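You operate a simulated robot arm through the tools that you are given. There is no shell and no other tool. Be economical: measure what you need, move in short steps, check, and stop when the job is done.

The job below is to be done with a simulated two-armed robot. You get a single attempt, and the scene is never put back.

Task
Put two of the sockets from the top of the steel table on the top of the wood-topped table. Pick up the blue bottle from the top of the small bench with one hand, pass it to the other hand and put it on the clear end of the long bench. Pull the bin cover open. Any order will do. Set down upright: bottle.

It is judged by the outcome, as a careful person would: the job done as asked, and still so three seconds after it is handed in. It fails if anything else is knocked over, pushed out of place, dropped, spilled or broken. A push-on lid holds only when it is set on centred and level and pressed home; a screw cap is set on level and turned clockwise until tight.

Robot
Two 7-joint arms with two-finger parallel grippers on one trunk, on a base that drives. Base frame: it is fixed to the floor where the robot stands at the start and does not move with it; the origin is under the middle of the robot, x ahead of it, y to its left, z up; the surface under the hand at the start is at about z = 840. Lengths are in mm, angles in rad, forces in N, time in s.
The left shoulder is at the start at [50, 209, 1171], the right one opposite. With the tool pointing down near the work surface each hand reaches from about 260 to 920 mm from the robot's upright axis, wherever it stands, measured 20 degrees to its own side. Places, roughly: bin cover [-8900, -100, 800]; bottle [-3250, -5250, 1000]; clear end of the long bench [-1500, -5000, 900]; top of the wood-topped table [-2700, 1900, 800]. Payload 4.4 kg a hand.
Tool frame (each hand has its own): the origin (TCP) lies between the finger pads and is the grasp point; the fingertips stand 23 mm ahead of it; z points along the fingers, y is the line along which they close. The gripper opens to 94 mm. The fingers are 38 mm wide and 10 mm thick; the gripper's body (54 by 96 mm) begins 39 mm behind the TCP.
Orientation is told as [roll, pitch, yaw] about the base's x, y, z axes, in that order, counted from this pose: with the fingers straight down and closing along the base's y, the tool's x points along the base's -x, its y along +y and its z along -z.

Tools
- The arms move only by the tool step_arm. It takes "left_series", "right_series" or both (then of equal length, played together; a hand with none holds still); each is a list of rows, each a list of 7 numbers: the shift along the tool's x, y, z in mm, then the turn, a rotation vector about the tool's x, y, z in rad, then the gripper command, from -1 (shut) to 1 (fully open), values between in proportion. In form: [[tx, ty, tz, rx, ry, rz, hand], ...]. A call has 1 to 10 rows; each row shifts and turns the commanded pose from where the row before left it, along the tool's axes as they then stand. A row lasts 0.2 s, in which the tool goes at most 50 mm and 0.15 rad; a call with a longer step from one row to the next is refused whole, and so is a gripper value outside its range. A pose out of reach is approached as far as the arm can. The call stops where the force on the tool passes 40 N (or 10 N more than at its start, if that is more) or the arm is blocked; 0.2 s more then pass. The fingers move at their own pace (about 108 mm/s each) and stop on an object; they squeeze with about 23 N. The grip force told is the motor's: it shows also when the fingers shut on nothing. Time passes only in rows, and 0.2 s behind the last, so rows that do not move let the fingers close. The reply holds the time, the measured pose of the TCP, the force on the tool along the base axes, the opening and the grip force, in the units named above and with some noise, with the torque about the TCP (base axes, N m) and any sound that the robot's microphone picked up.
- Cameras (640 x 400 px; columns grow to the right, rows downward): "scene" is now at [155.3, -38.9, 1351.3]; the picture's right is [-0.34, -0.94, 0.00], its down [-0.52, 0.19, -0.83] and it looks along [0.78, -0.28, -0.56] (base axes); focal length 277 px, centre (320, 200). "left" rides on the left gripper at [86, -16, -75] in its tool frame; the picture's right is [0.18, 0.98, 0.00], its down [-0.58, 0.11, -0.81] and it looks along [-0.79, 0.15, 0.59] (tool axes); focal length 243 px, centre (320, 200). "right" rides on the right gripper at [86, 16, -74] in its tool frame; the picture's right is [-0.18, 0.98, 0.00], its down [-0.58, -0.11, -0.81] and it looks along [-0.79, -0.15, 0.59] (tool axes); focal length 243 px, centre (320, 200). There is no depth. A picture from a camera that has moved, and an enlarged one, comes with that camera's place and axes in the base frame and with its lens. The place of the scene camera against the robot may be out by one fixed shift of up to 18 mm in any direction.
- grab_frame(camera): a new picture of that camera. It takes no simulated time.
- lift_body(by): slides the trunk up (or, below 0, down) by that many mm; the arms and the scene camera ride with it, the base frame stays. It gives what a move gives, with no picture.
- steer(legs): drives the robot by 1 to 6 legs, each [ahead, left, turn to the left] in mm, mm and rad, along the robot's own axes; the way and the turn of a leg run together, so that a leg with both is an arc; at most 1500 mm and 3.142 rad a leg. The arms and the cameras ride along, it lands a little off, and it stops where it bumps. It gives what a move gives.
- aim_head(pan, tilt): turns the head with the scene camera to pan (to the left, within 1.396 rad either way) and tilt (down, from -0.506 to 1.204), counted from straight ahead of the robot. It gives what a move gives.
- inspect(camera, box): a new picture of the part [left, top, right, bottom] of that camera's present view, enlarged. It takes no simulated time.
- close_job(): hands the job in; it is judged then, once.

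Work in short steps. Places have to be worked out from the pictures, the camera data and where the tool is seen: move nearer, look again, correct. Check each grasp and each placing, and mend what went wrong. You have 165 turns and 118 pictures in all, those below and enlarged ones among them. Open the grippers and draw the arms clear of the work before you hand the job in, unless the task says otherwise; then end with one line.

The tools are called after "Emit:" as name(argument=value, ...) on one line, values as JSON. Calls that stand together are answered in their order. step_arm: Moves the arms, as the interface text tells. Its arguments: {"type":"object","properties":{"left_series":{"type":"array","items":{"type":"array","items":{"type":"number"}}},"right_series":{"type":"array","items":{"type":"array","items":{"type":"number"}}}},"required":[]} The other tools are called the same way: lift_body (by) slides the trunk up or down; steer (legs) drives the base; aim_head (pan, tilt) turns the head that bears the scene camera; grab_frame (camera) takes a picture; inspect (camera, box) takes an enlarged picture of a part of a camera's view; close_job () hands the job in.

At the start:

```text
time_s: 0.0
left_tcp_pos: [624.8, 42.3, 1152.4]
left_orientation: [0.0, 0.0, 0.0]
left_wrist_force: [0.1, -1.0, -0.1]
left_moment: [0.02, -0.01, 0.0]
left_finger_gap: 94.2
left_grip_force: 0.1
right_tcp_pos: [452.4, -425.6, 1061.3]
right_orientation: [0.0, 0.002, 0.0]
right_wrist_force: [0.3, 0.6, 0.0]
right_moment: [0.01, -0.01, 0.01]
right_finger_gap: 94.1
right_grip_force: 0.1
trunk travel left (down, up): [-250.0, 313.0]
robot x, y, heading: [-0.2, -1.4, 0.002]
head pan, tilt: [-0.346, 0.588]
```

scene: 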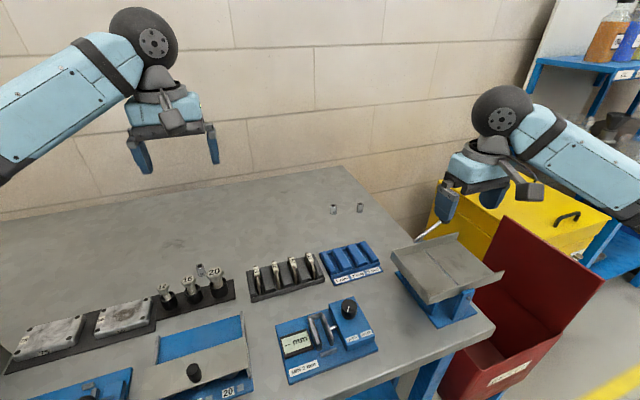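
right: 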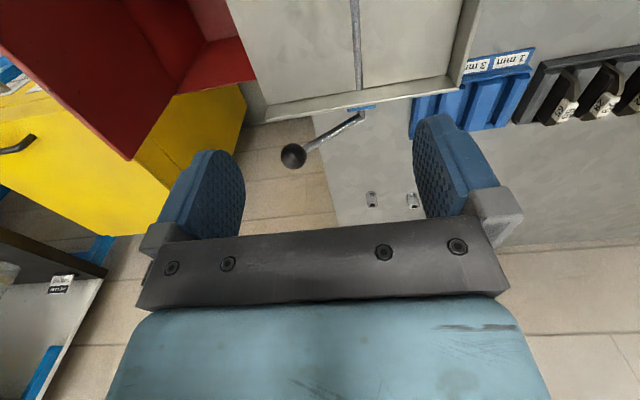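
left: 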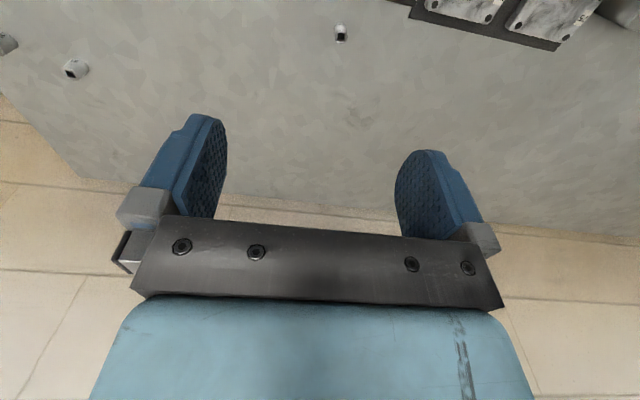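

I'll look more closely at the steel table to identify the sockets.

Emit:
inspect(camera="scene", box=[130, 190, 400, 360])

Emit:
inspect(camera="left", box=[0, 0, 400, 120])

```text
2.35 times, centred on (265, 275) of scene
camera zoom: at [155.3, -38.9, 1351.3], right [-0.34, -0.94, 0.0], down [-0.52, 0.19, -0.83], along [0.78, -0.28, -0.56], focal length 651 px, centre (449, 24)
```

zoom: 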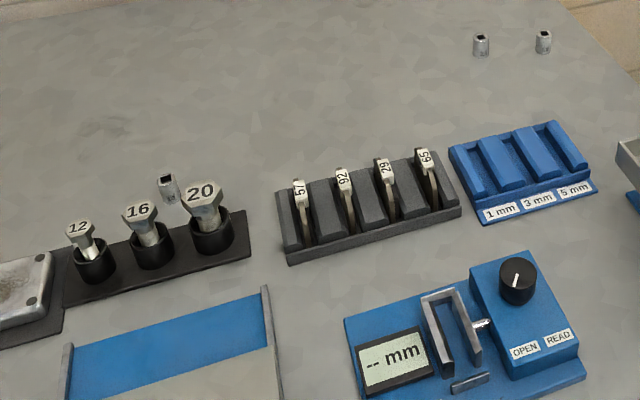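

```text
1.60 times, centred on (200, 60) of left
camera zoom: at [537.5, 28.3, 1227.8], right [-0.18, 0.98, 0.0], down [0.58, 0.11, 0.81], along [0.79, 0.15, -0.59], focal length 388 px, centre (512, 424)
```

zoom: 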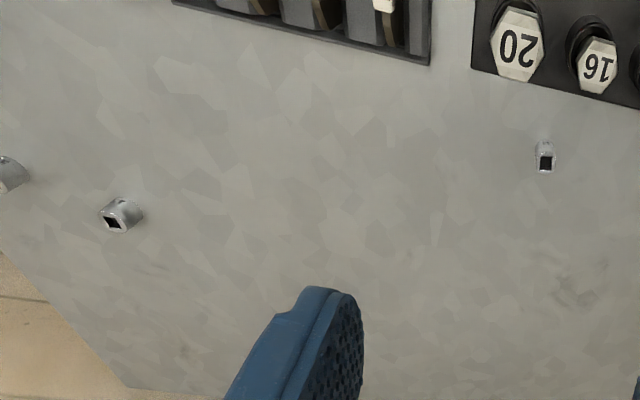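

There are three loose sockets, near (659,78), (777,-297) and (758,-377). I'll send the left hand above the first and the right hand high above the second, then look.

Emit:
step_arm(left_series=[[-5.7, 6, 37, 0, 0, 0, 0.2], [-5.7, 6, 37, 0, 0, 0, 0.2], [-5.7, 6, 37, 0, 0, 0, 0.2], [-5.7, 6, 37, 0, 0, 0, 0.2], [-5.7, 6, 37, 0, 0, 0, 0.2], [-5.7, 6, 37, 0, 0, 0, 0.2], [0, 0, 0, 0, 0, 0, 0.2], [0, 0, 0, 0, 0, 0, 0.2], [0, 0, 0, 0, 0, 0, 0.2], [0, 0, 0, 0, 0, 0, 0.2]], right_series=[[-36, 14.3, 0, 0, 0, 0, 0], [-36, 14.3, 0, 0, 0, 0, 0], [-36, 14.3, 0, 0, 0, 0, 0], [-36, 14.3, 0, 0, 0, 0, 0], [-36, 14.3, 0, 0, 0, 0, 0], [-36, 14.3, 0, 0, 0, 0, 0], [-36, 14.3, 0, 0, 0, 0, 0], [-36, 14.3, 0, 0, 0, 0, 0], [-36, 14.3, 0, 0, 0, 0, 0], [0, 0, 45, 0, 0, 0, 0]])

Emit:
grab_frame(camera="left")

Emit:
grab_frame(camera="right")

```text
time_s: 2.2
left_tcp_pos: [659.0, 80.9, 929.9]
left_orientation: [0.0, 0.001, 0.0]
left_wrist_force: [1.0, -0.4, -0.3]
left_moment: [0.01, 0.02, 0.0]
left_finger_gap: 56.3
left_grip_force: 0.0
right_tcp_pos: [777.5, -298.7, 1011.6]
right_orientation: [-0.001, 0.0, -0.001]
right_wrist_force: [-0.4, 0.4, 0.6]
right_moment: [0.0, 0.01, -0.04]
right_finger_gap: 47.1
right_grip_force: 0.1
trunk travel left (down, up): [-250.0, 313.0]
robot x, y, heading: [-0.4, 1.3, 0.0]
head pan, tilt: [-0.346, 0.588]
```

```text
112 pictures are left
camera left: at [571.9, 63.4, 1005.6], right [-0.18, 0.98, 0.0], down [0.58, 0.11, 0.81], along [0.79, 0.15, -0.59], focal length 243 px, centre (320, 200)
```

left: 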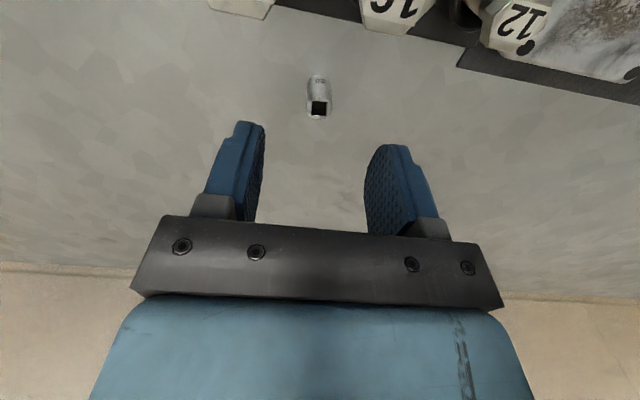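

```text
111 pictures are left
camera right: at [692.9, -283.7, 1086.5], right [0.18, 0.98, 0.0], down [0.58, -0.11, 0.81], along [0.79, -0.15, -0.59], focal length 243 px, centre (320, 200)
```

right: 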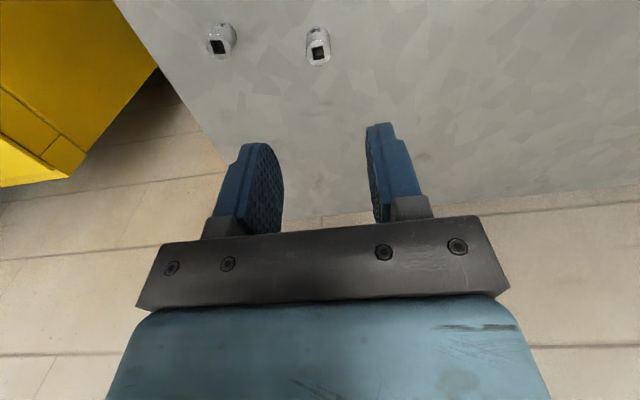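

Left is centred on its socket within a few mm and the right needs about +4 x, -3.5 y. I'll lower both to grasp height.

Emit:
step_arm(left_series=[[-1, -1.6, 16, 0, 0, 0, 0.2], [0, 0, 16, 0, 0, 0, 0.2], [0, 0, 16, 0, 0, 0, 0.2], [0, 0, 10, 0, 0, 0, 0.2], [0, 0, 4, 0, 0, 0, 0.2]], right_series=[[-4, -3.5, 35, 0, 0, 0, 0], [0, 0, 40, 0, 0, 0, 0], [0, 0, 40, 0, 0, 0, 0], [0, 0, 20, 0, 0, 0, 0], [0, 0, 9, 0, 0, 0, 0]])

Emit:
grab_frame(camera="left")

Emit:
grab_frame(camera="right")

```text
time_s: 3.6
left_tcp_pos: [671.4, 75.7, 864.1]
left_orientation: [0.0, 0.002, -0.002]
left_wrist_force: [-0.4, 0.2, -0.7]
left_moment: [-0.01, -0.04, 0.03]
left_finger_gap: 56.1
left_grip_force: 0.0
right_tcp_pos: [813.2, -317.4, 923.2]
right_orientation: [-0.008, -0.078, -0.015]
right_wrist_force: [-1.0, -1.2, -0.3]
right_moment: [0.07, -0.11, 0.02]
right_finger_gap: 46.9
right_grip_force: 0.0
trunk travel left (down, up): [-250.0, 313.0]
robot x, y, heading: [12.0, -3.2, 0.004]
head pan, tilt: [-0.346, 0.588]
stopped in row 5 (right hand): the arm was blocked; the commanded pose is now the measured one
```

```text
110 pictures are left
camera left: at [585.2, 59.2, 940.1], right [-0.18, 0.98, 0.0], down [0.58, 0.11, 0.81], along [0.79, 0.15, -0.59], focal length 243 px, centre (320, 200)
```

left: 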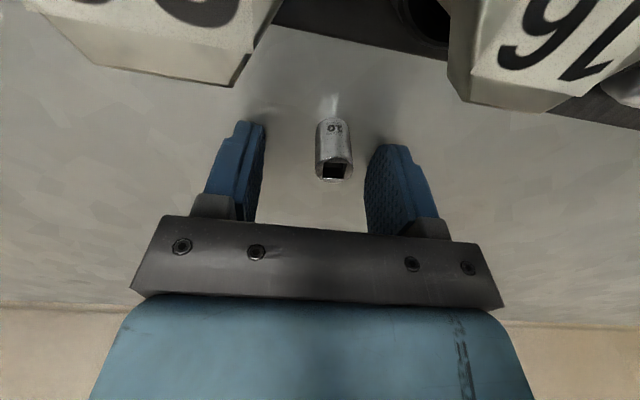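

```text
109 pictures are left
camera right: at [723.5, -300.9, 991.3], right [0.2, 0.98, 0.01], down [0.52, -0.11, 0.85], along [0.83, -0.17, -0.53], focal length 243 px, centre (320, 200)
```

right: 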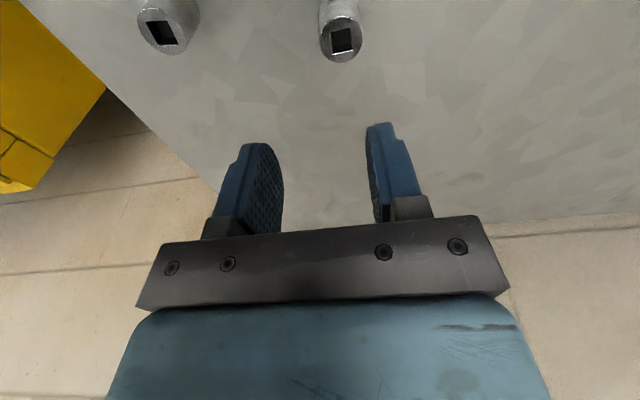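

The right arm was blocked high up and the base was nudged 12 mm. I'll look at the right side before moving anything.

Emit:
grab_frame(camera="scene")

```text
108 pictures are left
camera scene: at [169.5, -42.4, 1348.1], right [-0.34, -0.94, 0.0], down [-0.53, 0.19, -0.83], along [0.78, -0.28, -0.56], focal length 277 px, centre (320, 200)
```

scene: 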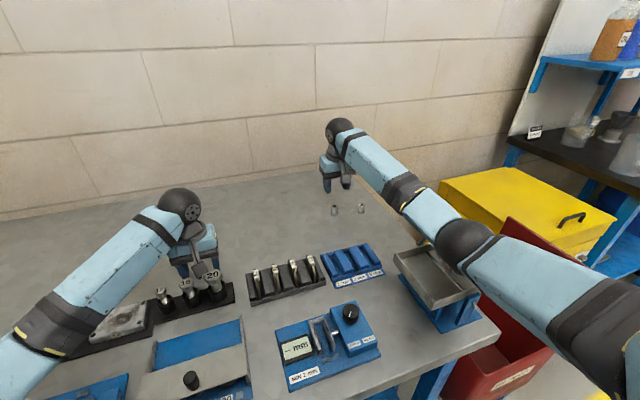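

The right elbow appears to have rested on the tray scale. I'll raise the right hand straight up and level it, while the left centres on its socket and grips.

Emit:
step_arm(left_series=[[5, 2, 0, 0, 0, 0, 0.2], [5, 2.3, 0, 0, 0, 0, 0.2], [0, 0, 0, 0, 0, 0, -1], [0, 0, 0, 0, 0, 0, -1], [0, 0, 0, 0, 0, 0, -1]], right_series=[[0, 0, -30, 0, 0, 0, 0], [0, 0, -40, 0, 0.039, 0, 0], [0, 0, -40, 0, 0.039, 0, 0], [0, 0, -40, 0, 0, 0, 0], [0, 0, 0, 0, 0, 0, 0]])

Emit:
grab_frame(camera="scene")

```text
time_s: 4.8
left_tcp_pos: [660.5, 77.4, 877.3]
left_orientation: [0.004, -0.01, -0.001]
left_wrist_force: [1.0, -0.1, 0.0]
left_moment: [0.01, 0.0, -0.01]
left_finger_gap: 15.4
left_grip_force: 23.0
right_tcp_pos: [798.9, -316.6, 1072.6]
right_orientation: [-0.005, 0.006, -0.016]
right_wrist_force: [-0.8, 0.4, -0.2]
right_moment: [0.03, 0.01, 0.0]
right_finger_gap: 47.1
right_grip_force: 0.1
trunk travel left (down, up): [-250.0, 313.0]
robot x, y, heading: [9.0, -2.8, -0.002]
head pan, tilt: [-0.346, 0.588]
```

```text
107 pictures are left
camera scene: at [162.1, -44.7, 1351.7], right [-0.34, -0.94, 0.0], down [-0.52, 0.19, -0.83], along [0.78, -0.28, -0.55], focal length 277 px, centre (320, 200)
```

scene: 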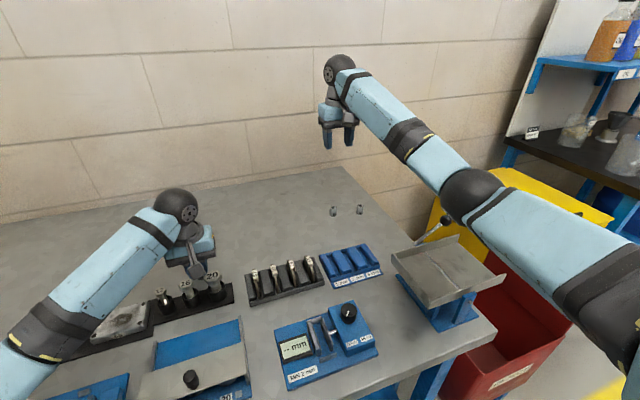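

The left grips at 15.4 mm. I'll lift it straight up and check the socket in the wrist camera.

Emit:
step_arm(left_series=[[0, 0, -20, 0, 0, 0, -1], [0, 0, -40, 0, 0, 0, -1], [0, 0, -40, 0, 0, 0, -1], [0, 0, -20, 0, 0, 0, -1]])

Emit:
lift_body(by=200)

Emit:
grab_frame(camera="left")

Emit:
grab_frame(camera="right")

```text
time_s: 5.8
left_tcp_pos: [657.6, 79.0, 987.5]
left_orientation: [0.001, 0.004, -0.003]
left_wrist_force: [0.2, -0.5, 0.4]
left_moment: [0.01, 0.03, -0.01]
left_finger_gap: 15.2
left_grip_force: 23.1
right_tcp_pos: [801.5, -314.6, 1070.9]
right_orientation: [-0.009, 0.009, -0.018]
right_wrist_force: [-0.1, 0.1, 0.1]
right_moment: [0.03, 0.03, -0.02]
right_finger_gap: 47.1
right_grip_force: 0.2
trunk travel left (down, up): [-250.0, 313.0]
robot x, y, heading: [12.3, -1.8, -0.001]
head pan, tilt: [-0.346, 0.588]
```

```text
time_s: 8.0
left_tcp_pos: [657.0, 80.1, 1189.1]
left_orientation: [0.0, 0.0, -0.001]
left_wrist_force: [-0.4, 0.2, 0.2]
left_moment: [0.01, 0.01, -0.01]
left_finger_gap: 15.6
left_grip_force: 23.0
right_tcp_pos: [801.4, -314.0, 1271.9]
right_orientation: [-0.009, 0.01, -0.015]
right_wrist_force: [-0.1, -0.3, 0.0]
right_moment: [0.02, 0.0, 0.05]
right_finger_gap: 46.9
right_grip_force: 0.0
trunk travel left (down, up): [-450.0, 113.0]
robot x, y, heading: [11.0, -1.9, 0.0]
head pan, tilt: [-0.346, 0.588]
```

```text
106 pictures are left
camera left: at [570.2, 64.4, 1263.4], right [-0.18, 0.98, 0.0], down [0.58, 0.11, 0.81], along [0.79, 0.15, -0.59], focal length 243 px, centre (320, 200)
```

left: 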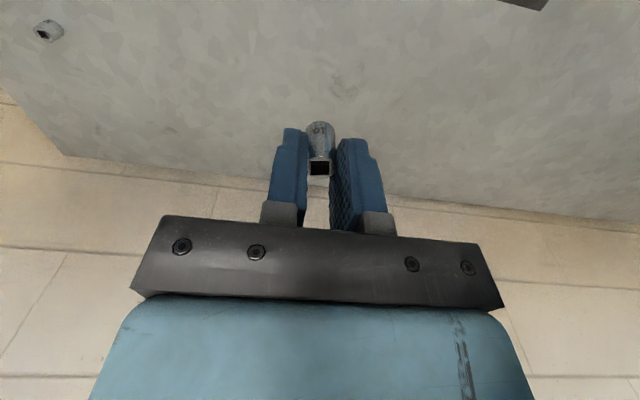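

```text
105 pictures are left
camera right: at [717.3, -297.6, 1346.9], right [0.2, 0.98, -0.01], down [0.59, -0.11, 0.8], along [0.78, -0.17, -0.6], focal length 243 px, centre (320, 200)
```

right: 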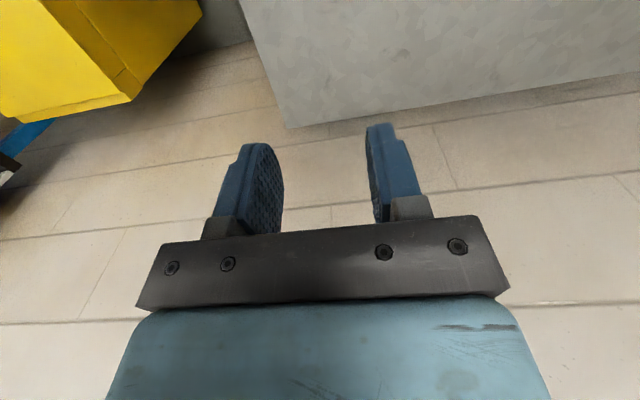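

Left holds its socket securely. I now lower the right hand from above toward (782,-302) with the trunk raised, stopping at about z 940.

Emit:
step_arm(right_series=[[19, 12, 30, 0, 0, 0.015, 0], [0, 0, 40, 0, -0.01, 0, 0], [0, 0, 40, 0, 0, 0, 0], [0, 0, 40, 0, 0, 0, 0], [0, 0, 40, 0, 0, 0, 0], [0, 0, 40, 0, 0, 0, 0], [0, 0, 40, 0, 0, 0, 0], [0, 0, 30, 0, 0, 0, 0], [0, 0, 30, 0, 0, 0, 0]])

Emit:
grab_frame(camera="right")

Emit:
grab_frame(camera="scene")

```text
time_s: 10.0
left_tcp_pos: [656.5, 80.7, 1188.4]
left_orientation: [-0.002, 0.0, -0.003]
left_wrist_force: [0.2, 0.2, 0.5]
left_moment: [0.0, 0.03, 0.0]
left_finger_gap: 15.4
left_grip_force: 23.0
right_tcp_pos: [783.5, -304.6, 939.3]
right_orientation: [-0.009, -0.002, -0.031]
right_wrist_force: [-0.2, -0.6, 0.2]
right_moment: [-0.01, -0.01, 0.05]
right_finger_gap: 46.9
right_grip_force: 0.0
trunk travel left (down, up): [-450.0, 113.0]
robot x, y, heading: [9.9, -0.2, 0.003]
head pan, tilt: [-0.346, 0.588]
```

```text
104 pictures are left
camera right: at [698.5, -286.0, 1015.1], right [0.22, 0.98, -0.01], down [0.58, -0.12, 0.81], along [0.79, -0.18, -0.59], focal length 243 px, centre (320, 200)
```

right: 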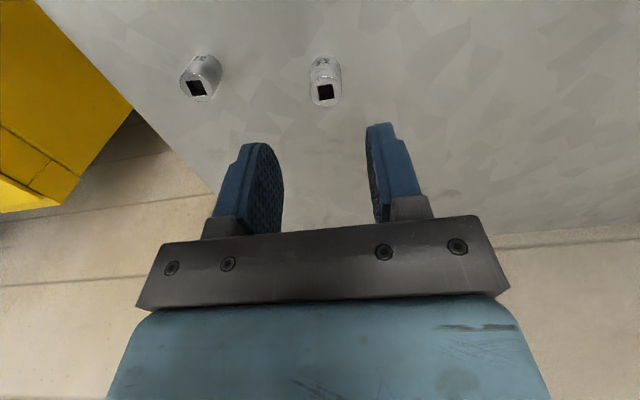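

```text
103 pictures are left
camera scene: at [164.5, -40.5, 1551.3], right [-0.34, -0.94, 0.0], down [-0.52, 0.19, -0.83], along [0.78, -0.28, -0.56], focal length 277 px, centre (320, 200)
```

scene: 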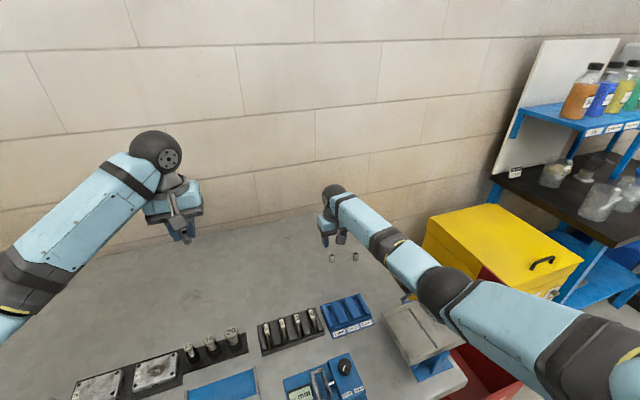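

The hand is over socket B with a couple of mm of error. I'll descend gently to about z 868.

Emit:
step_arm(right_series=[[0, 1, 20, 0, 0, 0, 0], [0, 1, 20, 0, 0, 0, 0], [0, 0, 15, 0, 0, 0, 0], [0, 0, 10, 0, 0, 0, 0], [0, 0, 6, 0, 0, 0, 0]])

Emit:
grab_frame(camera="right")

```text
time_s: 11.2
left_tcp_pos: [656.4, 79.7, 1188.6]
left_orientation: [0.0, 0.001, -0.002]
left_wrist_force: [-0.7, 0.7, 0.4]
left_moment: [-0.01, -0.02, 0.02]
left_finger_gap: 15.4
left_grip_force: 22.8
right_tcp_pos: [783.9, -305.0, 870.2]
right_orientation: [-0.008, -0.001, -0.033]
right_wrist_force: [0.6, -0.2, -0.2]
right_moment: [0.0, 0.0, 0.01]
right_finger_gap: 46.9
right_grip_force: 0.1
trunk travel left (down, up): [-450.0, 113.0]
robot x, y, heading: [7.7, -2.3, 0.002]
head pan, tilt: [-0.346, 0.588]
```

```text
102 pictures are left
camera right: at [699.0, -285.8, 945.6], right [0.22, 0.98, -0.01], down [0.58, -0.12, 0.81], along [0.79, -0.18, -0.59], focal length 243 px, centre (320, 200)
```

right: 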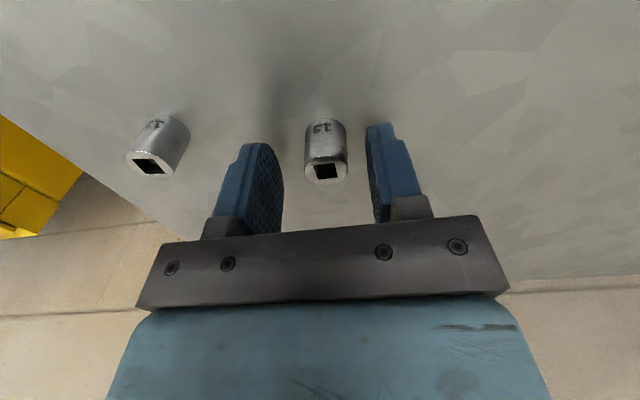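

Socket B is between the pads; closing and lifting.

Emit:
step_arm(right_series=[[0, 0, 2, 0, 0, 0, 0], [0, 0, 0, 0, 0, 0, -1], [0, 0, 0, 0, 0, 0, -1], [0, 0, 0, 0, 0, 0, -1], [0, 0, -20, 0, 0, 0, -1], [0, 0, -40, 0, 0, 0, -1], [0, 0, -40, 0, 0, 0, -1], [0, 0, -40, 0, 0, 0, -1], [0, 0, -40, 0, 0, 0, -1]])

Emit:
grab_frame(camera="right")

```text
time_s: 13.2
left_tcp_pos: [655.9, 80.7, 1189.2]
left_orientation: [-0.002, 0.003, -0.001]
left_wrist_force: [-0.6, 0.4, -1.0]
left_moment: [0.02, 0.02, 0.01]
left_finger_gap: 15.3
left_grip_force: 23.6
right_tcp_pos: [782.0, -303.0, 1051.7]
right_orientation: [-0.011, -0.002, -0.03]
right_wrist_force: [0.3, -0.1, 0.3]
right_moment: [0.03, -0.02, 0.04]
right_finger_gap: 20.3
right_grip_force: 23.0
trunk travel left (down, up): [-450.0, 113.0]
robot x, y, heading: [6.4, -0.9, -0.001]
head pan, tilt: [-0.346, 0.588]
```

```text
101 pictures are left
camera right: at [697.2, -284.6, 1125.9], right [0.22, 0.98, -0.01], down [0.58, -0.12, 0.81], along [0.79, -0.18, -0.59], focal length 243 px, centre (320, 200)
```

right: 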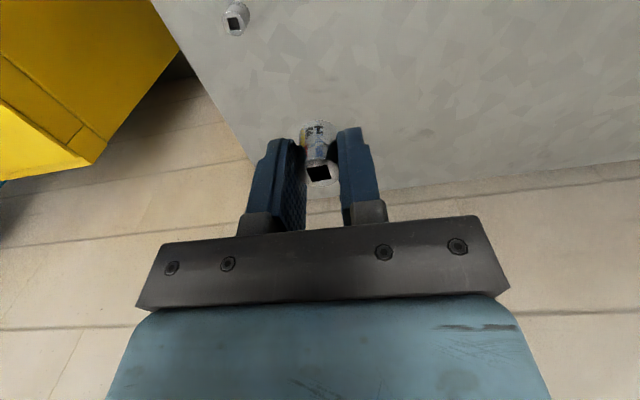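

Both sockets held. I'll raise the right hand and pull both arms in for driving, then look behind for the route.

Emit:
step_arm(left_series=[[0, 0, 0, 0, 0, 0, -1], [0, 0, 0, 0, 0, 0, -1], [0, 0, 0, 0, 0, 0, -1], [0, 0, 0, 0, 0, 0, -1], [40, 15, 0, 0, 0, 0, -1], [40, 15, 0, 0, 0, 0, -1], [40, 15, 0, 0, 0, 0, -1], [40, 15, 0, 0, 0, 0, -1], [40, 15, 0, 0, 0, 0, -1], [40, 15, 0, 0, 0, 0, -1]], right_series=[[0, 0, -35, 0, 0, 0, -1], [0, 0, -35, 0, 0, 0, -1], [0, 0, -35, 0, 0, 0, -1], [0, 0, -35, 0, 0, 0, -1], [49, 0, 0, 0, 0, 0, -1], [49, 0, 0, 0, 0, 0, -1], [49, 0, 0, 0, 0, 0, -1], [49, 0, 0, 0, 0, 0, -1], [49, 0, 0, 0, 0, 0, -1], [49, 0, 0, 0, 0, 0, -1]])

Emit:
aim_head(pan=1.39, tilt=0.35)

Emit:
grab_frame(camera="scene")

```text
time_s: 15.4
left_tcp_pos: [413.0, 171.3, 1192.4]
left_orientation: [-0.002, -0.002, -0.001]
left_wrist_force: [-0.3, 0.6, -0.3]
left_moment: [0.0, -0.02, -0.02]
left_finger_gap: 15.5
left_grip_force: 22.8
right_tcp_pos: [485.7, -291.4, 1188.8]
right_orientation: [-0.008, -0.002, -0.032]
right_wrist_force: [-0.7, 0.3, 0.6]
right_moment: [-0.03, -0.02, 0.01]
right_finger_gap: 20.1
right_grip_force: 22.8
trunk travel left (down, up): [-450.0, 113.0]
robot x, y, heading: [8.3, 0.1, 0.003]
head pan, tilt: [-0.346, 0.588]
```

```text
time_s: 17.1
left_tcp_pos: [417.3, 171.5, 1190.6]
left_orientation: [0.0, 0.0, -0.002]
left_wrist_force: [-0.2, 0.2, -1.0]
left_moment: [-0.01, -0.01, 0.05]
left_finger_gap: 15.8
left_grip_force: 22.6
right_tcp_pos: [489.0, -290.9, 1186.8]
right_orientation: [-0.008, -0.002, -0.031]
right_wrist_force: [0.3, 0.0, 0.0]
right_moment: [0.01, 0.0, 0.02]
right_finger_gap: 20.0
right_grip_force: 22.8
trunk travel left (down, up): [-450.0, 113.0]
robot x, y, heading: [8.3, -0.7, -0.001]
head pan, tilt: [1.389, 0.351]
```

```text
100 pictures are left
camera scene: at [97.4, 81.0, 1573.0], right [0.98, -0.18, 0.0], down [-0.06, -0.34, -0.94], along [0.17, 0.92, -0.34], focal length 277 px, centre (320, 200)
```

scene: 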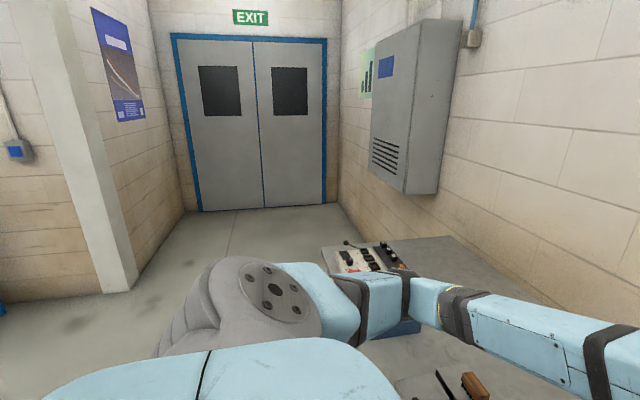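

To see behind, I'll back off 450 mm and turn left 1.57.

Emit:
steer(legs=[[-450, 0, 0], [0, 0, 1.57]])

Emit:
aim_head(pan=1.0, tilt=0.35)

Emit:
grab_frame(camera="scene")

```text
time_s: 23.6
left_tcp_pos: [-598.8, 411.7, 1190.0]
left_orientation: [0.001, -0.001, 1.532]
left_wrist_force: [-0.1, -0.5, -0.1]
left_moment: [-0.01, 0.01, 0.06]
left_finger_gap: 15.3
left_grip_force: 22.5
right_tcp_pos: [-134.0, 467.2, 1187.3]
right_orientation: [-0.009, -0.002, 1.5]
right_wrist_force: [-0.2, 0.4, -0.7]
right_moment: [0.02, 0.0, 0.0]
right_finger_gap: 19.9
right_grip_force: 22.7
trunk travel left (down, up): [-450.0, 113.0]
robot x, y, heading: [-441.8, -2.1, 1.533]
head pan, tilt: [1.389, 0.351]
```

```text
time_s: 24.4
left_tcp_pos: [-599.8, 411.7, 1190.7]
left_orientation: [-0.001, -0.002, 1.531]
left_wrist_force: [-0.3, 1.1, -0.4]
left_moment: [-0.02, -0.02, 0.0]
left_finger_gap: 15.5
left_grip_force: 22.7
right_tcp_pos: [-133.7, 466.2, 1187.4]
right_orientation: [-0.008, 0.0, 1.501]
right_wrist_force: [0.3, -0.1, -0.9]
right_moment: [0.04, -0.01, 0.02]
right_finger_gap: 19.8
right_grip_force: 22.9
trunk travel left (down, up): [-450.0, 113.0]
robot x, y, heading: [-439.1, -4.4, 1.535]
head pan, tilt: [1.0, 0.351]
```

```text
99 pictures are left
camera scene: at [-511.3, 109.9, 1573.0], right [0.57, 0.82, 0.0], down [0.28, -0.2, -0.94], along [-0.77, 0.54, -0.34], focal length 277 px, centre (320, 200)
```

scene: 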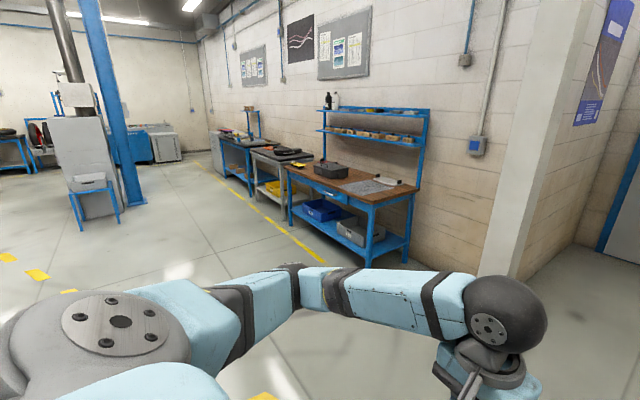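

The wood-topped table is visible with a few items and shelves above. I'll enlarge it to find free space.

Emit:
inspect(camera="scene", box=[230, 80, 450, 270])

```text
2.11 times, centred on (340, 175) of scene
camera zoom: at [-511.3, 109.9, 1573.0], right [0.57, 0.82, 0.0], down [0.28, -0.2, -0.94], along [-0.77, 0.54, -0.34], focal length 582 px, centre (278, 253)
```

zoom: 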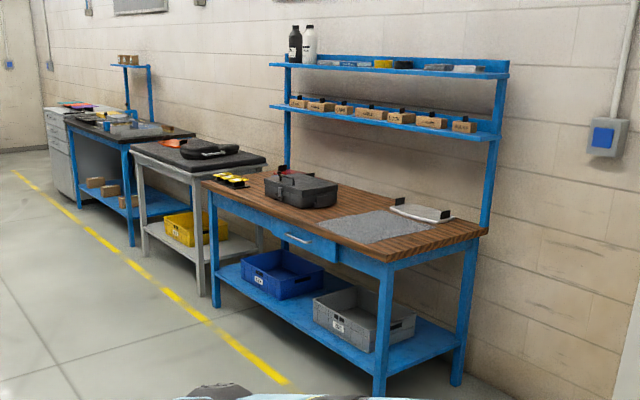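

Table spans roughly x −3450…−1950, y 1620…2230, with clear wood near the right front end. I'll drive to about (−2230, 1110) facing it.

Emit:
steer(legs=[[450, 1420, 0], [600, 400, 0.036]])

Emit:
aim_head(pan=0, tilt=0.6)

Emit:
grab_frame(camera="scene")

```text
time_s: 40.6
left_tcp_pos: [-2375.7, 1532.7, 1189.7]
left_orientation: [0.0, 0.0, 1.549]
left_wrist_force: [-0.1, 1.0, -0.2]
left_moment: [0.0, 0.02, -0.01]
left_finger_gap: 15.4
left_grip_force: 22.7
right_tcp_pos: [-1911.5, 1594.8, 1187.5]
right_orientation: [-0.009, -0.002, 1.521]
right_wrist_force: [0.4, -0.7, -0.1]
right_moment: [-0.01, -0.02, -0.01]
right_finger_gap: 20.1
right_grip_force: 23.3
trunk travel left (down, up): [-450.0, 113.0]
robot x, y, heading: [-2208.3, 1119.5, 1.552]
head pan, tilt: [1.0, 0.351]
```

```text
time_s: 41.9
left_tcp_pos: [-2375.4, 1531.9, 1190.5]
left_orientation: [0.0, -0.001, 1.55]
left_wrist_force: [-0.3, -0.2, -0.1]
left_moment: [0.0, 0.0, -0.01]
left_finger_gap: 15.3
left_grip_force: 23.5
right_tcp_pos: [-1911.8, 1595.5, 1187.0]
right_orientation: [-0.01, -0.002, 1.52]
right_wrist_force: [-0.4, -0.4, -0.5]
right_moment: [-0.01, -0.02, -0.02]
right_finger_gap: 20.1
right_grip_force: 23.3
trunk travel left (down, up): [-450.0, 113.0]
robot x, y, heading: [-2208.3, 1116.3, 1.55]
head pan, tilt: [0.0, 0.6]
```

```text
97 pictures are left
camera scene: at [-2202.8, 1268.1, 1550.3], right [1.0, -0.02, 0.0], down [-0.01, -0.56, -0.83], along [0.02, 0.82, -0.56], focal length 277 px, centre (320, 200)
```

scene: 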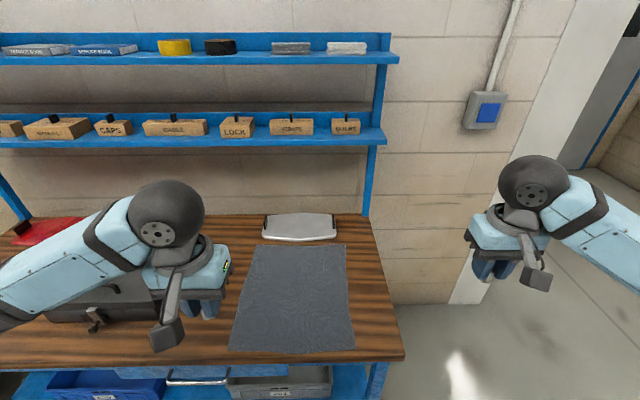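

Clear wood strips exist right of the cloth (x≈−2041) and left of it (x≈−2560). I'll move both hands above those spots at z≈875.

Emit:
step_arm(left_series=[[-18.4, 18.9, 31.5, 0, 0, 0, -1], [-18.4, 18.9, 31.5, 0, 0, 0, -1], [-18.4, 18.9, 31.5, 0, 0, 0, -1], [-18.4, 18.9, 31.5, 0, 0, 0, -1], [-18.4, 18.9, 31.5, 0, 0, 0, -1], [-18.4, 18.9, 31.5, 0, 0, 0, -1], [-18.4, 18.9, 31.5, 0, 0, 0, -1], [-18.4, 18.9, 31.5, 0, 0, 0, -1], [-18.4, 18.9, 31.5, 0, 0, 0, -1], [-18.4, 18.9, 31.5, 0, 0, 0, -1]], right_series=[[-14.8, 13.7, 31.2, 0, 0, 0, -1], [-14.8, 13.7, 31.2, 0, 0, 0, -1], [-14.8, 13.7, 31.2, 0, 0, 0, -1], [-14.8, 13.7, 31.2, 0, 0, 0, -1], [-14.8, 13.7, 31.2, 0, 0, 0, -1], [-14.8, 13.7, 31.2, 0, 0, 0, -1], [-14.8, 13.7, 31.2, 0, 0, 0, -1], [-14.8, 13.7, 31.2, 0, 0, 0, -1], [-14.8, 13.7, 31.2, 0, 0, 0, -1], [-14.8, 13.7, 31.2, 0, 0, 0, -1]])

Emit:
grab_frame(camera="scene")

Emit:
grab_frame(camera="left")

Emit:
grab_frame(camera="right")

```text
time_s: 44.1
left_tcp_pos: [-2561.5, 1719.3, 871.4]
left_orientation: [0.0, 0.002, 1.552]
left_wrist_force: [0.1, -0.9, -0.7]
left_moment: [0.02, 0.02, -0.03]
left_finger_gap: 15.4
left_grip_force: 23.0
right_tcp_pos: [-2037.6, 1750.1, 874.4]
right_orientation: [-0.011, -0.002, 1.52]
right_wrist_force: [-0.8, 0.1, -0.3]
right_moment: [-0.04, -0.01, 0.02]
right_finger_gap: 20.0
right_grip_force: 22.9
trunk travel left (down, up): [-450.0, 113.0]
robot x, y, heading: [-2209.2, 1122.4, 1.558]
head pan, tilt: [0.0, 0.6]
```

```text
96 pictures are left
camera scene: at [-2203.7, 1269.8, 1550.1], right [1.0, -0.02, 0.0], down [-0.01, -0.57, -0.82], along [0.02, 0.82, -0.57], focal length 277 px, centre (320, 200)
```

scene: 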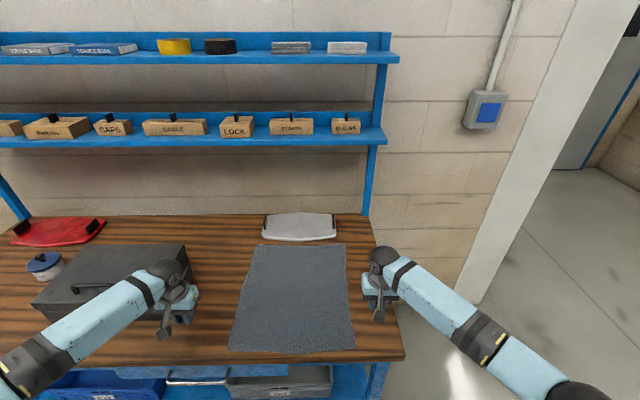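

```text
95 pictures are left
camera left: at [-2547.4, 1634.0, 946.5], right [-0.99, -0.16, 0.0], down [-0.1, 0.58, 0.81], along [-0.13, 0.79, -0.59], focal length 243 px, centre (320, 200)
```

left: 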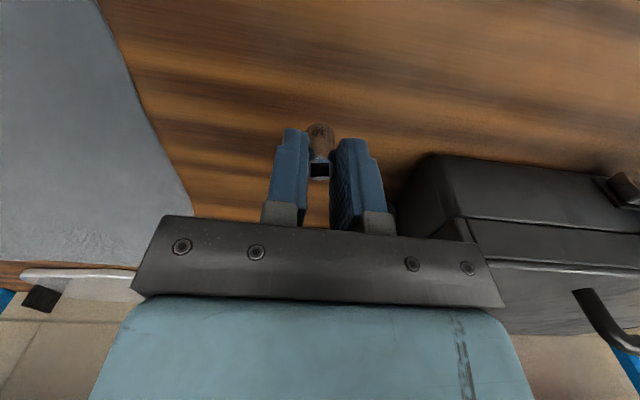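

```text
94 pictures are left
camera right: at [-2057.8, 1663.6, 948.2], right [-0.97, 0.23, -0.01], down [0.13, 0.57, 0.81], along [0.19, 0.78, -0.59], focal length 243 px, centre (320, 200)
```

right: 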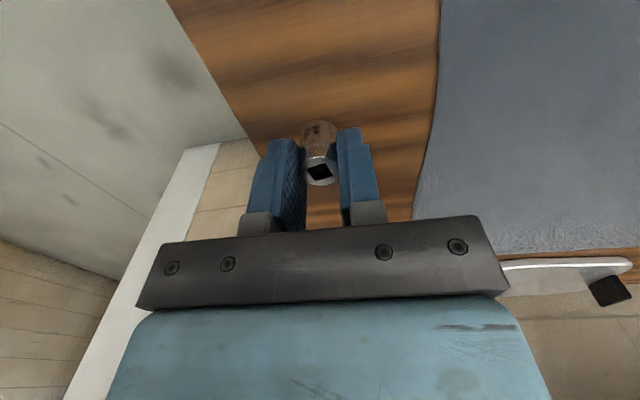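

The case is close to the left hand, so I'll shift it 40 mm right and 25 mm back. Then lower both 25 mm.

Emit:
step_arm(left_series=[[13, -20, 0, 0, 0, 0, -1], [12, -20, 0, 0, 0, 0, -1], [0, 0, 10, 0, 0, 0, -1], [0, 0, 10, 0, 0, 0, -1], [0, 0, 5, 0, 0, 0, -1]], right_series=[[0, 4, 0, 0.011, 0, 0, -1], [0, 0, 0, 0, 0, 0, -1], [0, 0, 10, 0, 0, 0, -1], [0, 0, 10, 0, 0, 0, -1], [0, 0, 5, 0, 0, 0, -1]])

Emit:
grab_frame(camera="left")

Emit:
grab_frame(camera="right")

```text
time_s: 45.3
left_tcp_pos: [-2521.1, 1693.1, 849.2]
left_orientation: [-0.001, -0.001, 1.55]
left_wrist_force: [0.1, -0.5, -0.4]
left_moment: [-0.01, 0.0, 0.0]
left_finger_gap: 15.6
left_grip_force: 22.6
right_tcp_pos: [-2040.9, 1750.6, 849.1]
right_orientation: [-0.019, -0.001, 1.521]
right_wrist_force: [0.2, 0.2, -0.6]
right_moment: [0.0, 0.02, -0.01]
right_finger_gap: 20.0
right_grip_force: 23.1
trunk travel left (down, up): [-450.0, 113.0]
robot x, y, heading: [-2207.1, 1118.7, 1.556]
head pan, tilt: [0.0, 0.6]
```

```text
93 pictures are left
camera left: at [-2506.3, 1607.0, 923.8], right [-0.99, -0.16, 0.0], down [-0.1, 0.58, 0.81], along [-0.13, 0.8, -0.59], focal length 243 px, centre (320, 200)
```

left: 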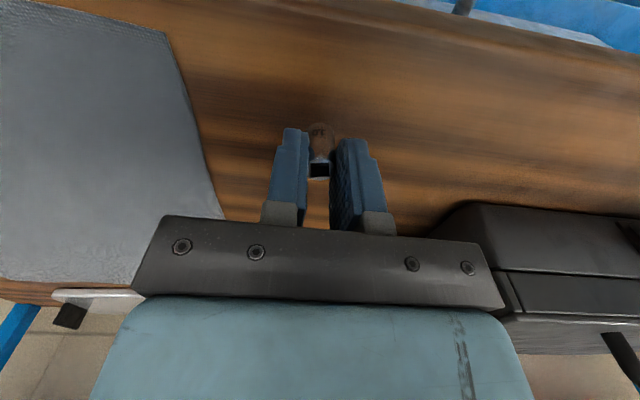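

```text
92 pictures are left
camera right: at [-2062.3, 1663.8, 923.2], right [-0.97, 0.23, -0.02], down [0.12, 0.57, 0.81], along [0.2, 0.78, -0.59], focal length 243 px, centre (320, 200)
```

right: 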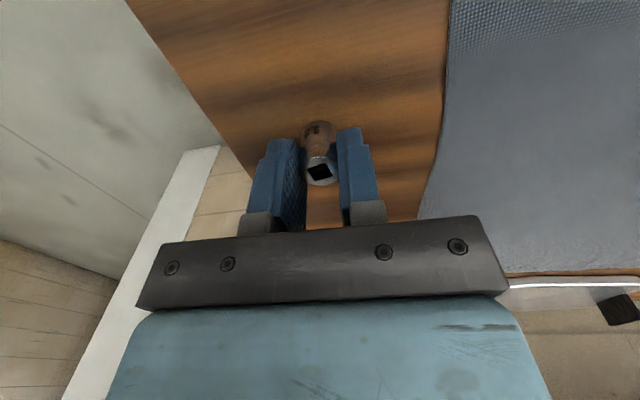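

Clear spots confirmed. Lowering slowly, watching the force.

Emit:
step_arm(left_series=[[0, 0, 3, 0, 0, 0, -1], [0, 0, 3, 0, 0, 0, -1], [0, 0, 3, 0, 0, 0, -1], [0, 0, 3, 0, 0, 0, -1], [0, 0, 2, 0, 0, 0, -1]], right_series=[[0, 0, 3, -0.018, 0, 0, -1], [0, 0, 3, 0, 0, 0, -1], [0, 0, 3, 0, 0, 0, -1], [0, 0, 3, 0, 0, 0, -1], [0, 0, 2, 0, 0, 0, -1]])

Emit:
inspect(camera="right", box=[220, 70, 420, 195])

Emit:
inspect(camera="left", box=[220, 70, 420, 195])

```text
time_s: 46.5
left_tcp_pos: [-2520.1, 1695.3, 836.8]
left_orientation: [0.0, 0.0, 1.549]
left_wrist_force: [-0.5, -0.1, 5.7]
left_moment: [0.01, 0.04, 0.04]
left_finger_gap: 15.4
left_grip_force: 23.0
right_tcp_pos: [-2041.7, 1751.2, 836.7]
right_orientation: [-0.002, -0.004, 1.521]
right_wrist_force: [1.1, -0.3, -0.5]
right_moment: [0.0, 0.02, -0.02]
right_finger_gap: 20.1
right_grip_force: 23.5
trunk travel left (down, up): [-450.0, 113.0]
robot x, y, heading: [-2210.5, 1119.1, 1.554]
head pan, tilt: [0.0, 0.6]
```

```text
3.20 times, centred on (320, 132) of right
camera zoom: at [-2060.7, 1663.8, 910.1], right [-0.97, 0.23, 0.0], down [0.14, 0.57, 0.81], along [0.19, 0.79, -0.59], focal length 776 px, centre (320, 416)
```

zoom: 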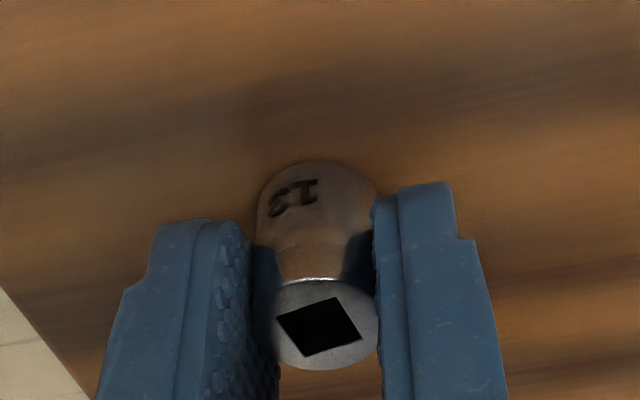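

```text
3.20 times, centred on (320, 132) of left
camera zoom: at [-2506.7, 1608.2, 911.3], right [-0.99, -0.16, 0.0], down [-0.1, 0.58, 0.81], along [-0.13, 0.8, -0.59], focal length 776 px, centre (320, 416)
```

zoom: 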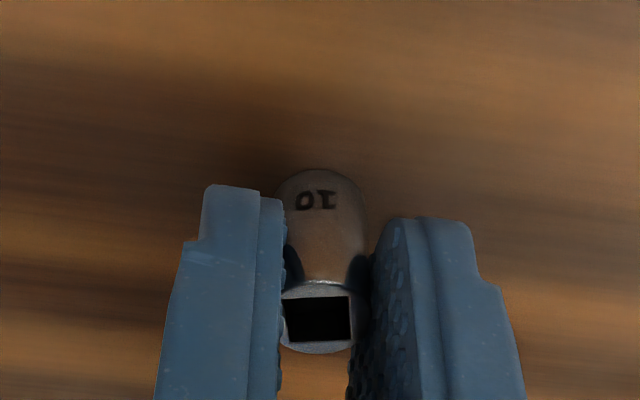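

Left has touched down (5.7 N), so it opens; the right continues down in small steps.

Emit:
step_arm(left_series=[[0, 0, 0, 0, 0, 0, -0.2], [0, 0, 0, 0, 0, 0, 0], [0, 0, 0, 0, 0, 0, 0], [0, 0, -20, 0, 0, 0, 0]], right_series=[[0, 0, 1.5, 0, 0, 0, -1], [0, 0, 1.5, 0, 0, 0, -1], [0, 0, 1, 0, 0, 0, -1], [0, 0, 0, 0, 0, 0, -1]])

```text
time_s: 47.5
left_tcp_pos: [-2519.7, 1693.4, 857.3]
left_orientation: [-0.002, -0.002, 1.55]
left_wrist_force: [-0.2, 0.2, 0.1]
left_moment: [0.03, 0.0, 0.01]
left_finger_gap: 46.9
left_grip_force: 0.0
right_tcp_pos: [-2042.1, 1752.0, 833.4]
right_orientation: [-0.003, -0.004, 1.52]
right_wrist_force: [1.1, 4.0, 14.8]
right_moment: [0.16, -0.03, -0.02]
right_finger_gap: 20.1
right_grip_force: 23.0
trunk travel left (down, up): [-450.0, 113.0]
robot x, y, heading: [-2209.8, 1123.0, 1.549]
head pan, tilt: [0.0, 0.6]
```

Right is now in contact (14.8 N); I'll ease up 1 mm, open it and raise both hands.

Emit:
step_arm(left_series=[[0, 0, -20, 0, 0, 0, 0], [0, 0, -30, 0, 0, 0, 0], [0, 0, -40, 0, 0, 0, 0], [0, 0, -40, 0, 0, 0, 0], [0, 0, -40, 0, 0, 0, 0]], right_series=[[0, 0, -1, 0, 0, 0, -1], [0, 0, 0, 0, 0, 0, -0.1], [0, 0, 0, 0, 0, 0, -0.1], [0, 0, -20, 0, 0, 0, -0.1], [0, 0, -30, 0, 0, 0, -0.1]])

Emit:
grab_frame(camera="right")

Emit:
grab_frame(camera="left")

```text
time_s: 48.7
left_tcp_pos: [-2521.1, 1693.7, 1028.1]
left_orientation: [0.002, -0.003, 1.549]
left_wrist_force: [-1.1, -0.1, -0.5]
left_moment: [0.01, 0.0, 0.02]
left_finger_gap: 47.1
left_grip_force: 0.0
right_tcp_pos: [-2041.4, 1751.6, 883.5]
right_orientation: [-0.003, -0.001, 1.521]
right_wrist_force: [0.4, -0.8, -0.3]
right_moment: [0.03, -0.01, 0.0]
right_finger_gap: 42.2
right_grip_force: 0.0
trunk travel left (down, up): [-450.0, 113.0]
robot x, y, heading: [-2212.6, 1120.6, 1.553]
head pan, tilt: [0.0, 0.6]
```

```text
89 pictures are left
camera right: at [-2060.8, 1664.1, 957.2], right [-0.97, 0.23, 0.0], down [0.14, 0.57, 0.81], along [0.19, 0.79, -0.59], focal length 243 px, centre (320, 200)
```

right: 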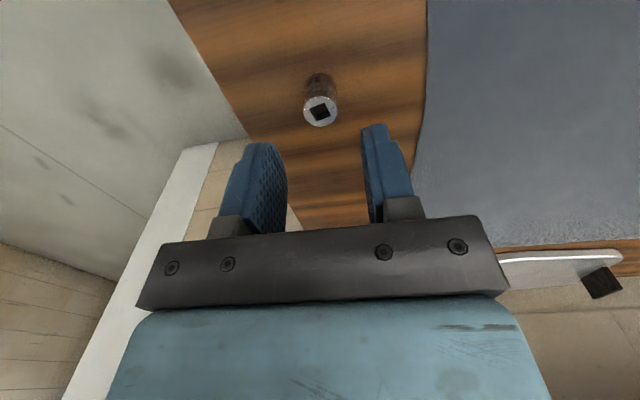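

```text
88 pictures are left
camera left: at [-2506.7, 1606.3, 1102.3], right [-0.99, -0.16, 0.0], down [-0.1, 0.58, 0.81], along [-0.13, 0.8, -0.59], focal length 243 px, centre (320, 200)
```

left: 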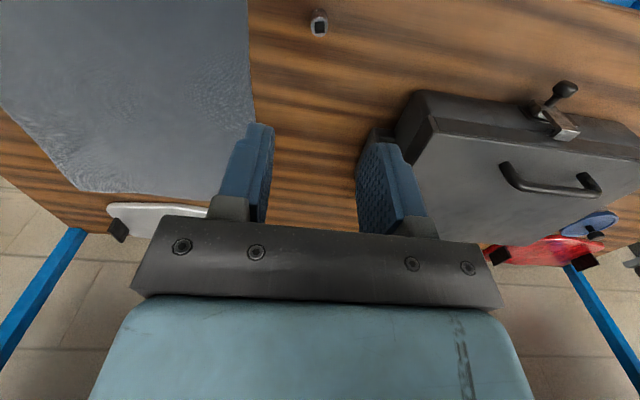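

Both sockets stand upright on bare wood. I'll raise and retract both arms, back off and turn to face the other way.

Emit:
step_arm(left_series=[[0, 0, -40, 0, 0, 0, 0], [0, 0, -40, 0, 0, 0, 0], [0, 0, -40, 0, 0, 0, 0], [0, 0, -40, 0, 0, 0, 0], [40, -20, 0, 0, 0, 0, 0], [40, -20, 0, 0, 0, 0, 0], [40, -20, 0, 0, 0, 0, 0], [40, -20, 0, 0, 0, 0, 0], [40, -20, 0, 0, 0, 0, 0], [40, 0, 0, 0, 0, 0, 0]], right_series=[[0, 0, -45, 0, 0, 0, 0], [0, 0, -45, 0, 0, 0, 0], [0, 0, -45, 0, 0, 0, 0], [0, 0, -45, 0, 0, 0, 0], [0, 0, -45, 0, 0, 0, 0], [0, 0, -45, 0, 0, 0, 0], [45, 10, 0, 0, 0, 0, 0], [45, 0, 0, 0, 0, 0, 0], [45, 0, 0, 0, 0, 0, 0], [45, 0, 0, 0, 0, 0, 0]])

Emit:
steer(legs=[[-500, 0, 0], [0, 0, 1.57]])

Emit:
aim_head(pan=1.2, tilt=0.3)

Emit:
grab_frame(camera="scene")

```text
time_s: 50.9
left_tcp_pos: [-2423.5, 1458.9, 1187.0]
left_orientation: [0.0, 0.002, 1.55]
left_wrist_force: [-0.7, -0.3, 0.1]
left_moment: [-0.01, -0.01, 0.0]
left_finger_gap: 47.0
left_grip_force: 0.1
left hand out of reach, approached as far as the arm can: row 10
right_tcp_pos: [-2062.9, 1569.2, 1154.4]
right_orientation: [-0.002, -0.004, 1.52]
right_wrist_force: [0.0, -0.6, -0.4]
right_moment: [0.03, 0.01, 0.01]
right_finger_gap: 47.0
right_grip_force: 0.0
trunk travel left (down, up): [-450.0, 113.0]
robot x, y, heading: [-2211.9, 1125.0, 1.55]
head pan, tilt: [0.0, 0.6]
```

```text
time_s: 57.6
left_tcp_pos: [-2561.8, 412.3, 1186.0]
left_orientation: [0.001, 0.004, 3.104]
left_wrist_force: [-0.7, -0.5, -0.3]
left_moment: [0.01, 0.01, -0.02]
left_finger_gap: 47.2
left_grip_force: 0.1
right_tcp_pos: [-2667.8, 774.3, 1154.0]
right_orientation: [-0.001, -0.001, 3.076]
right_wrist_force: [-0.3, 0.6, 0.3]
right_moment: [-0.01, 0.0, -0.03]
right_finger_gap: 47.1
right_grip_force: 0.0
trunk travel left (down, up): [-450.0, 113.0]
robot x, y, heading: [-2217.8, 617.2, 3.109]
head pan, tilt: [0.0, 0.6]
```

```text
time_s: 59.0
left_tcp_pos: [-2562.6, 413.0, 1186.4]
left_orientation: [0.0, 0.001, 3.106]
left_wrist_force: [-0.1, -0.5, -0.2]
left_moment: [-0.02, -0.02, 0.03]
left_finger_gap: 46.9
left_grip_force: 0.0
right_tcp_pos: [-2668.2, 775.1, 1152.5]
right_orientation: [-0.003, -0.003, 3.074]
right_wrist_force: [-0.5, -0.5, 0.6]
right_moment: [0.0, 0.01, -0.02]
right_finger_gap: 47.0
right_grip_force: 0.1
trunk travel left (down, up): [-450.0, 113.0]
robot x, y, heading: [-2223.5, 620.6, 3.108]
head pan, tilt: [1.201, 0.3]
```

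```text
87 pictures are left
camera scene: at [-2319.8, 528.0, 1577.7], right [-0.92, 0.4, 0.0], down [0.12, 0.27, -0.96], along [-0.38, -0.88, -0.3], focal length 277 px, centre (320, 200)
```

scene: 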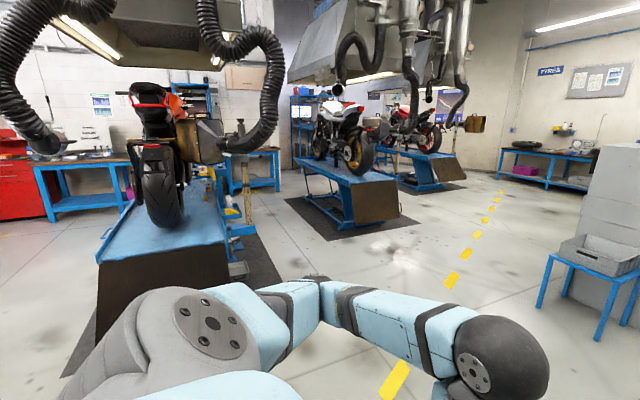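

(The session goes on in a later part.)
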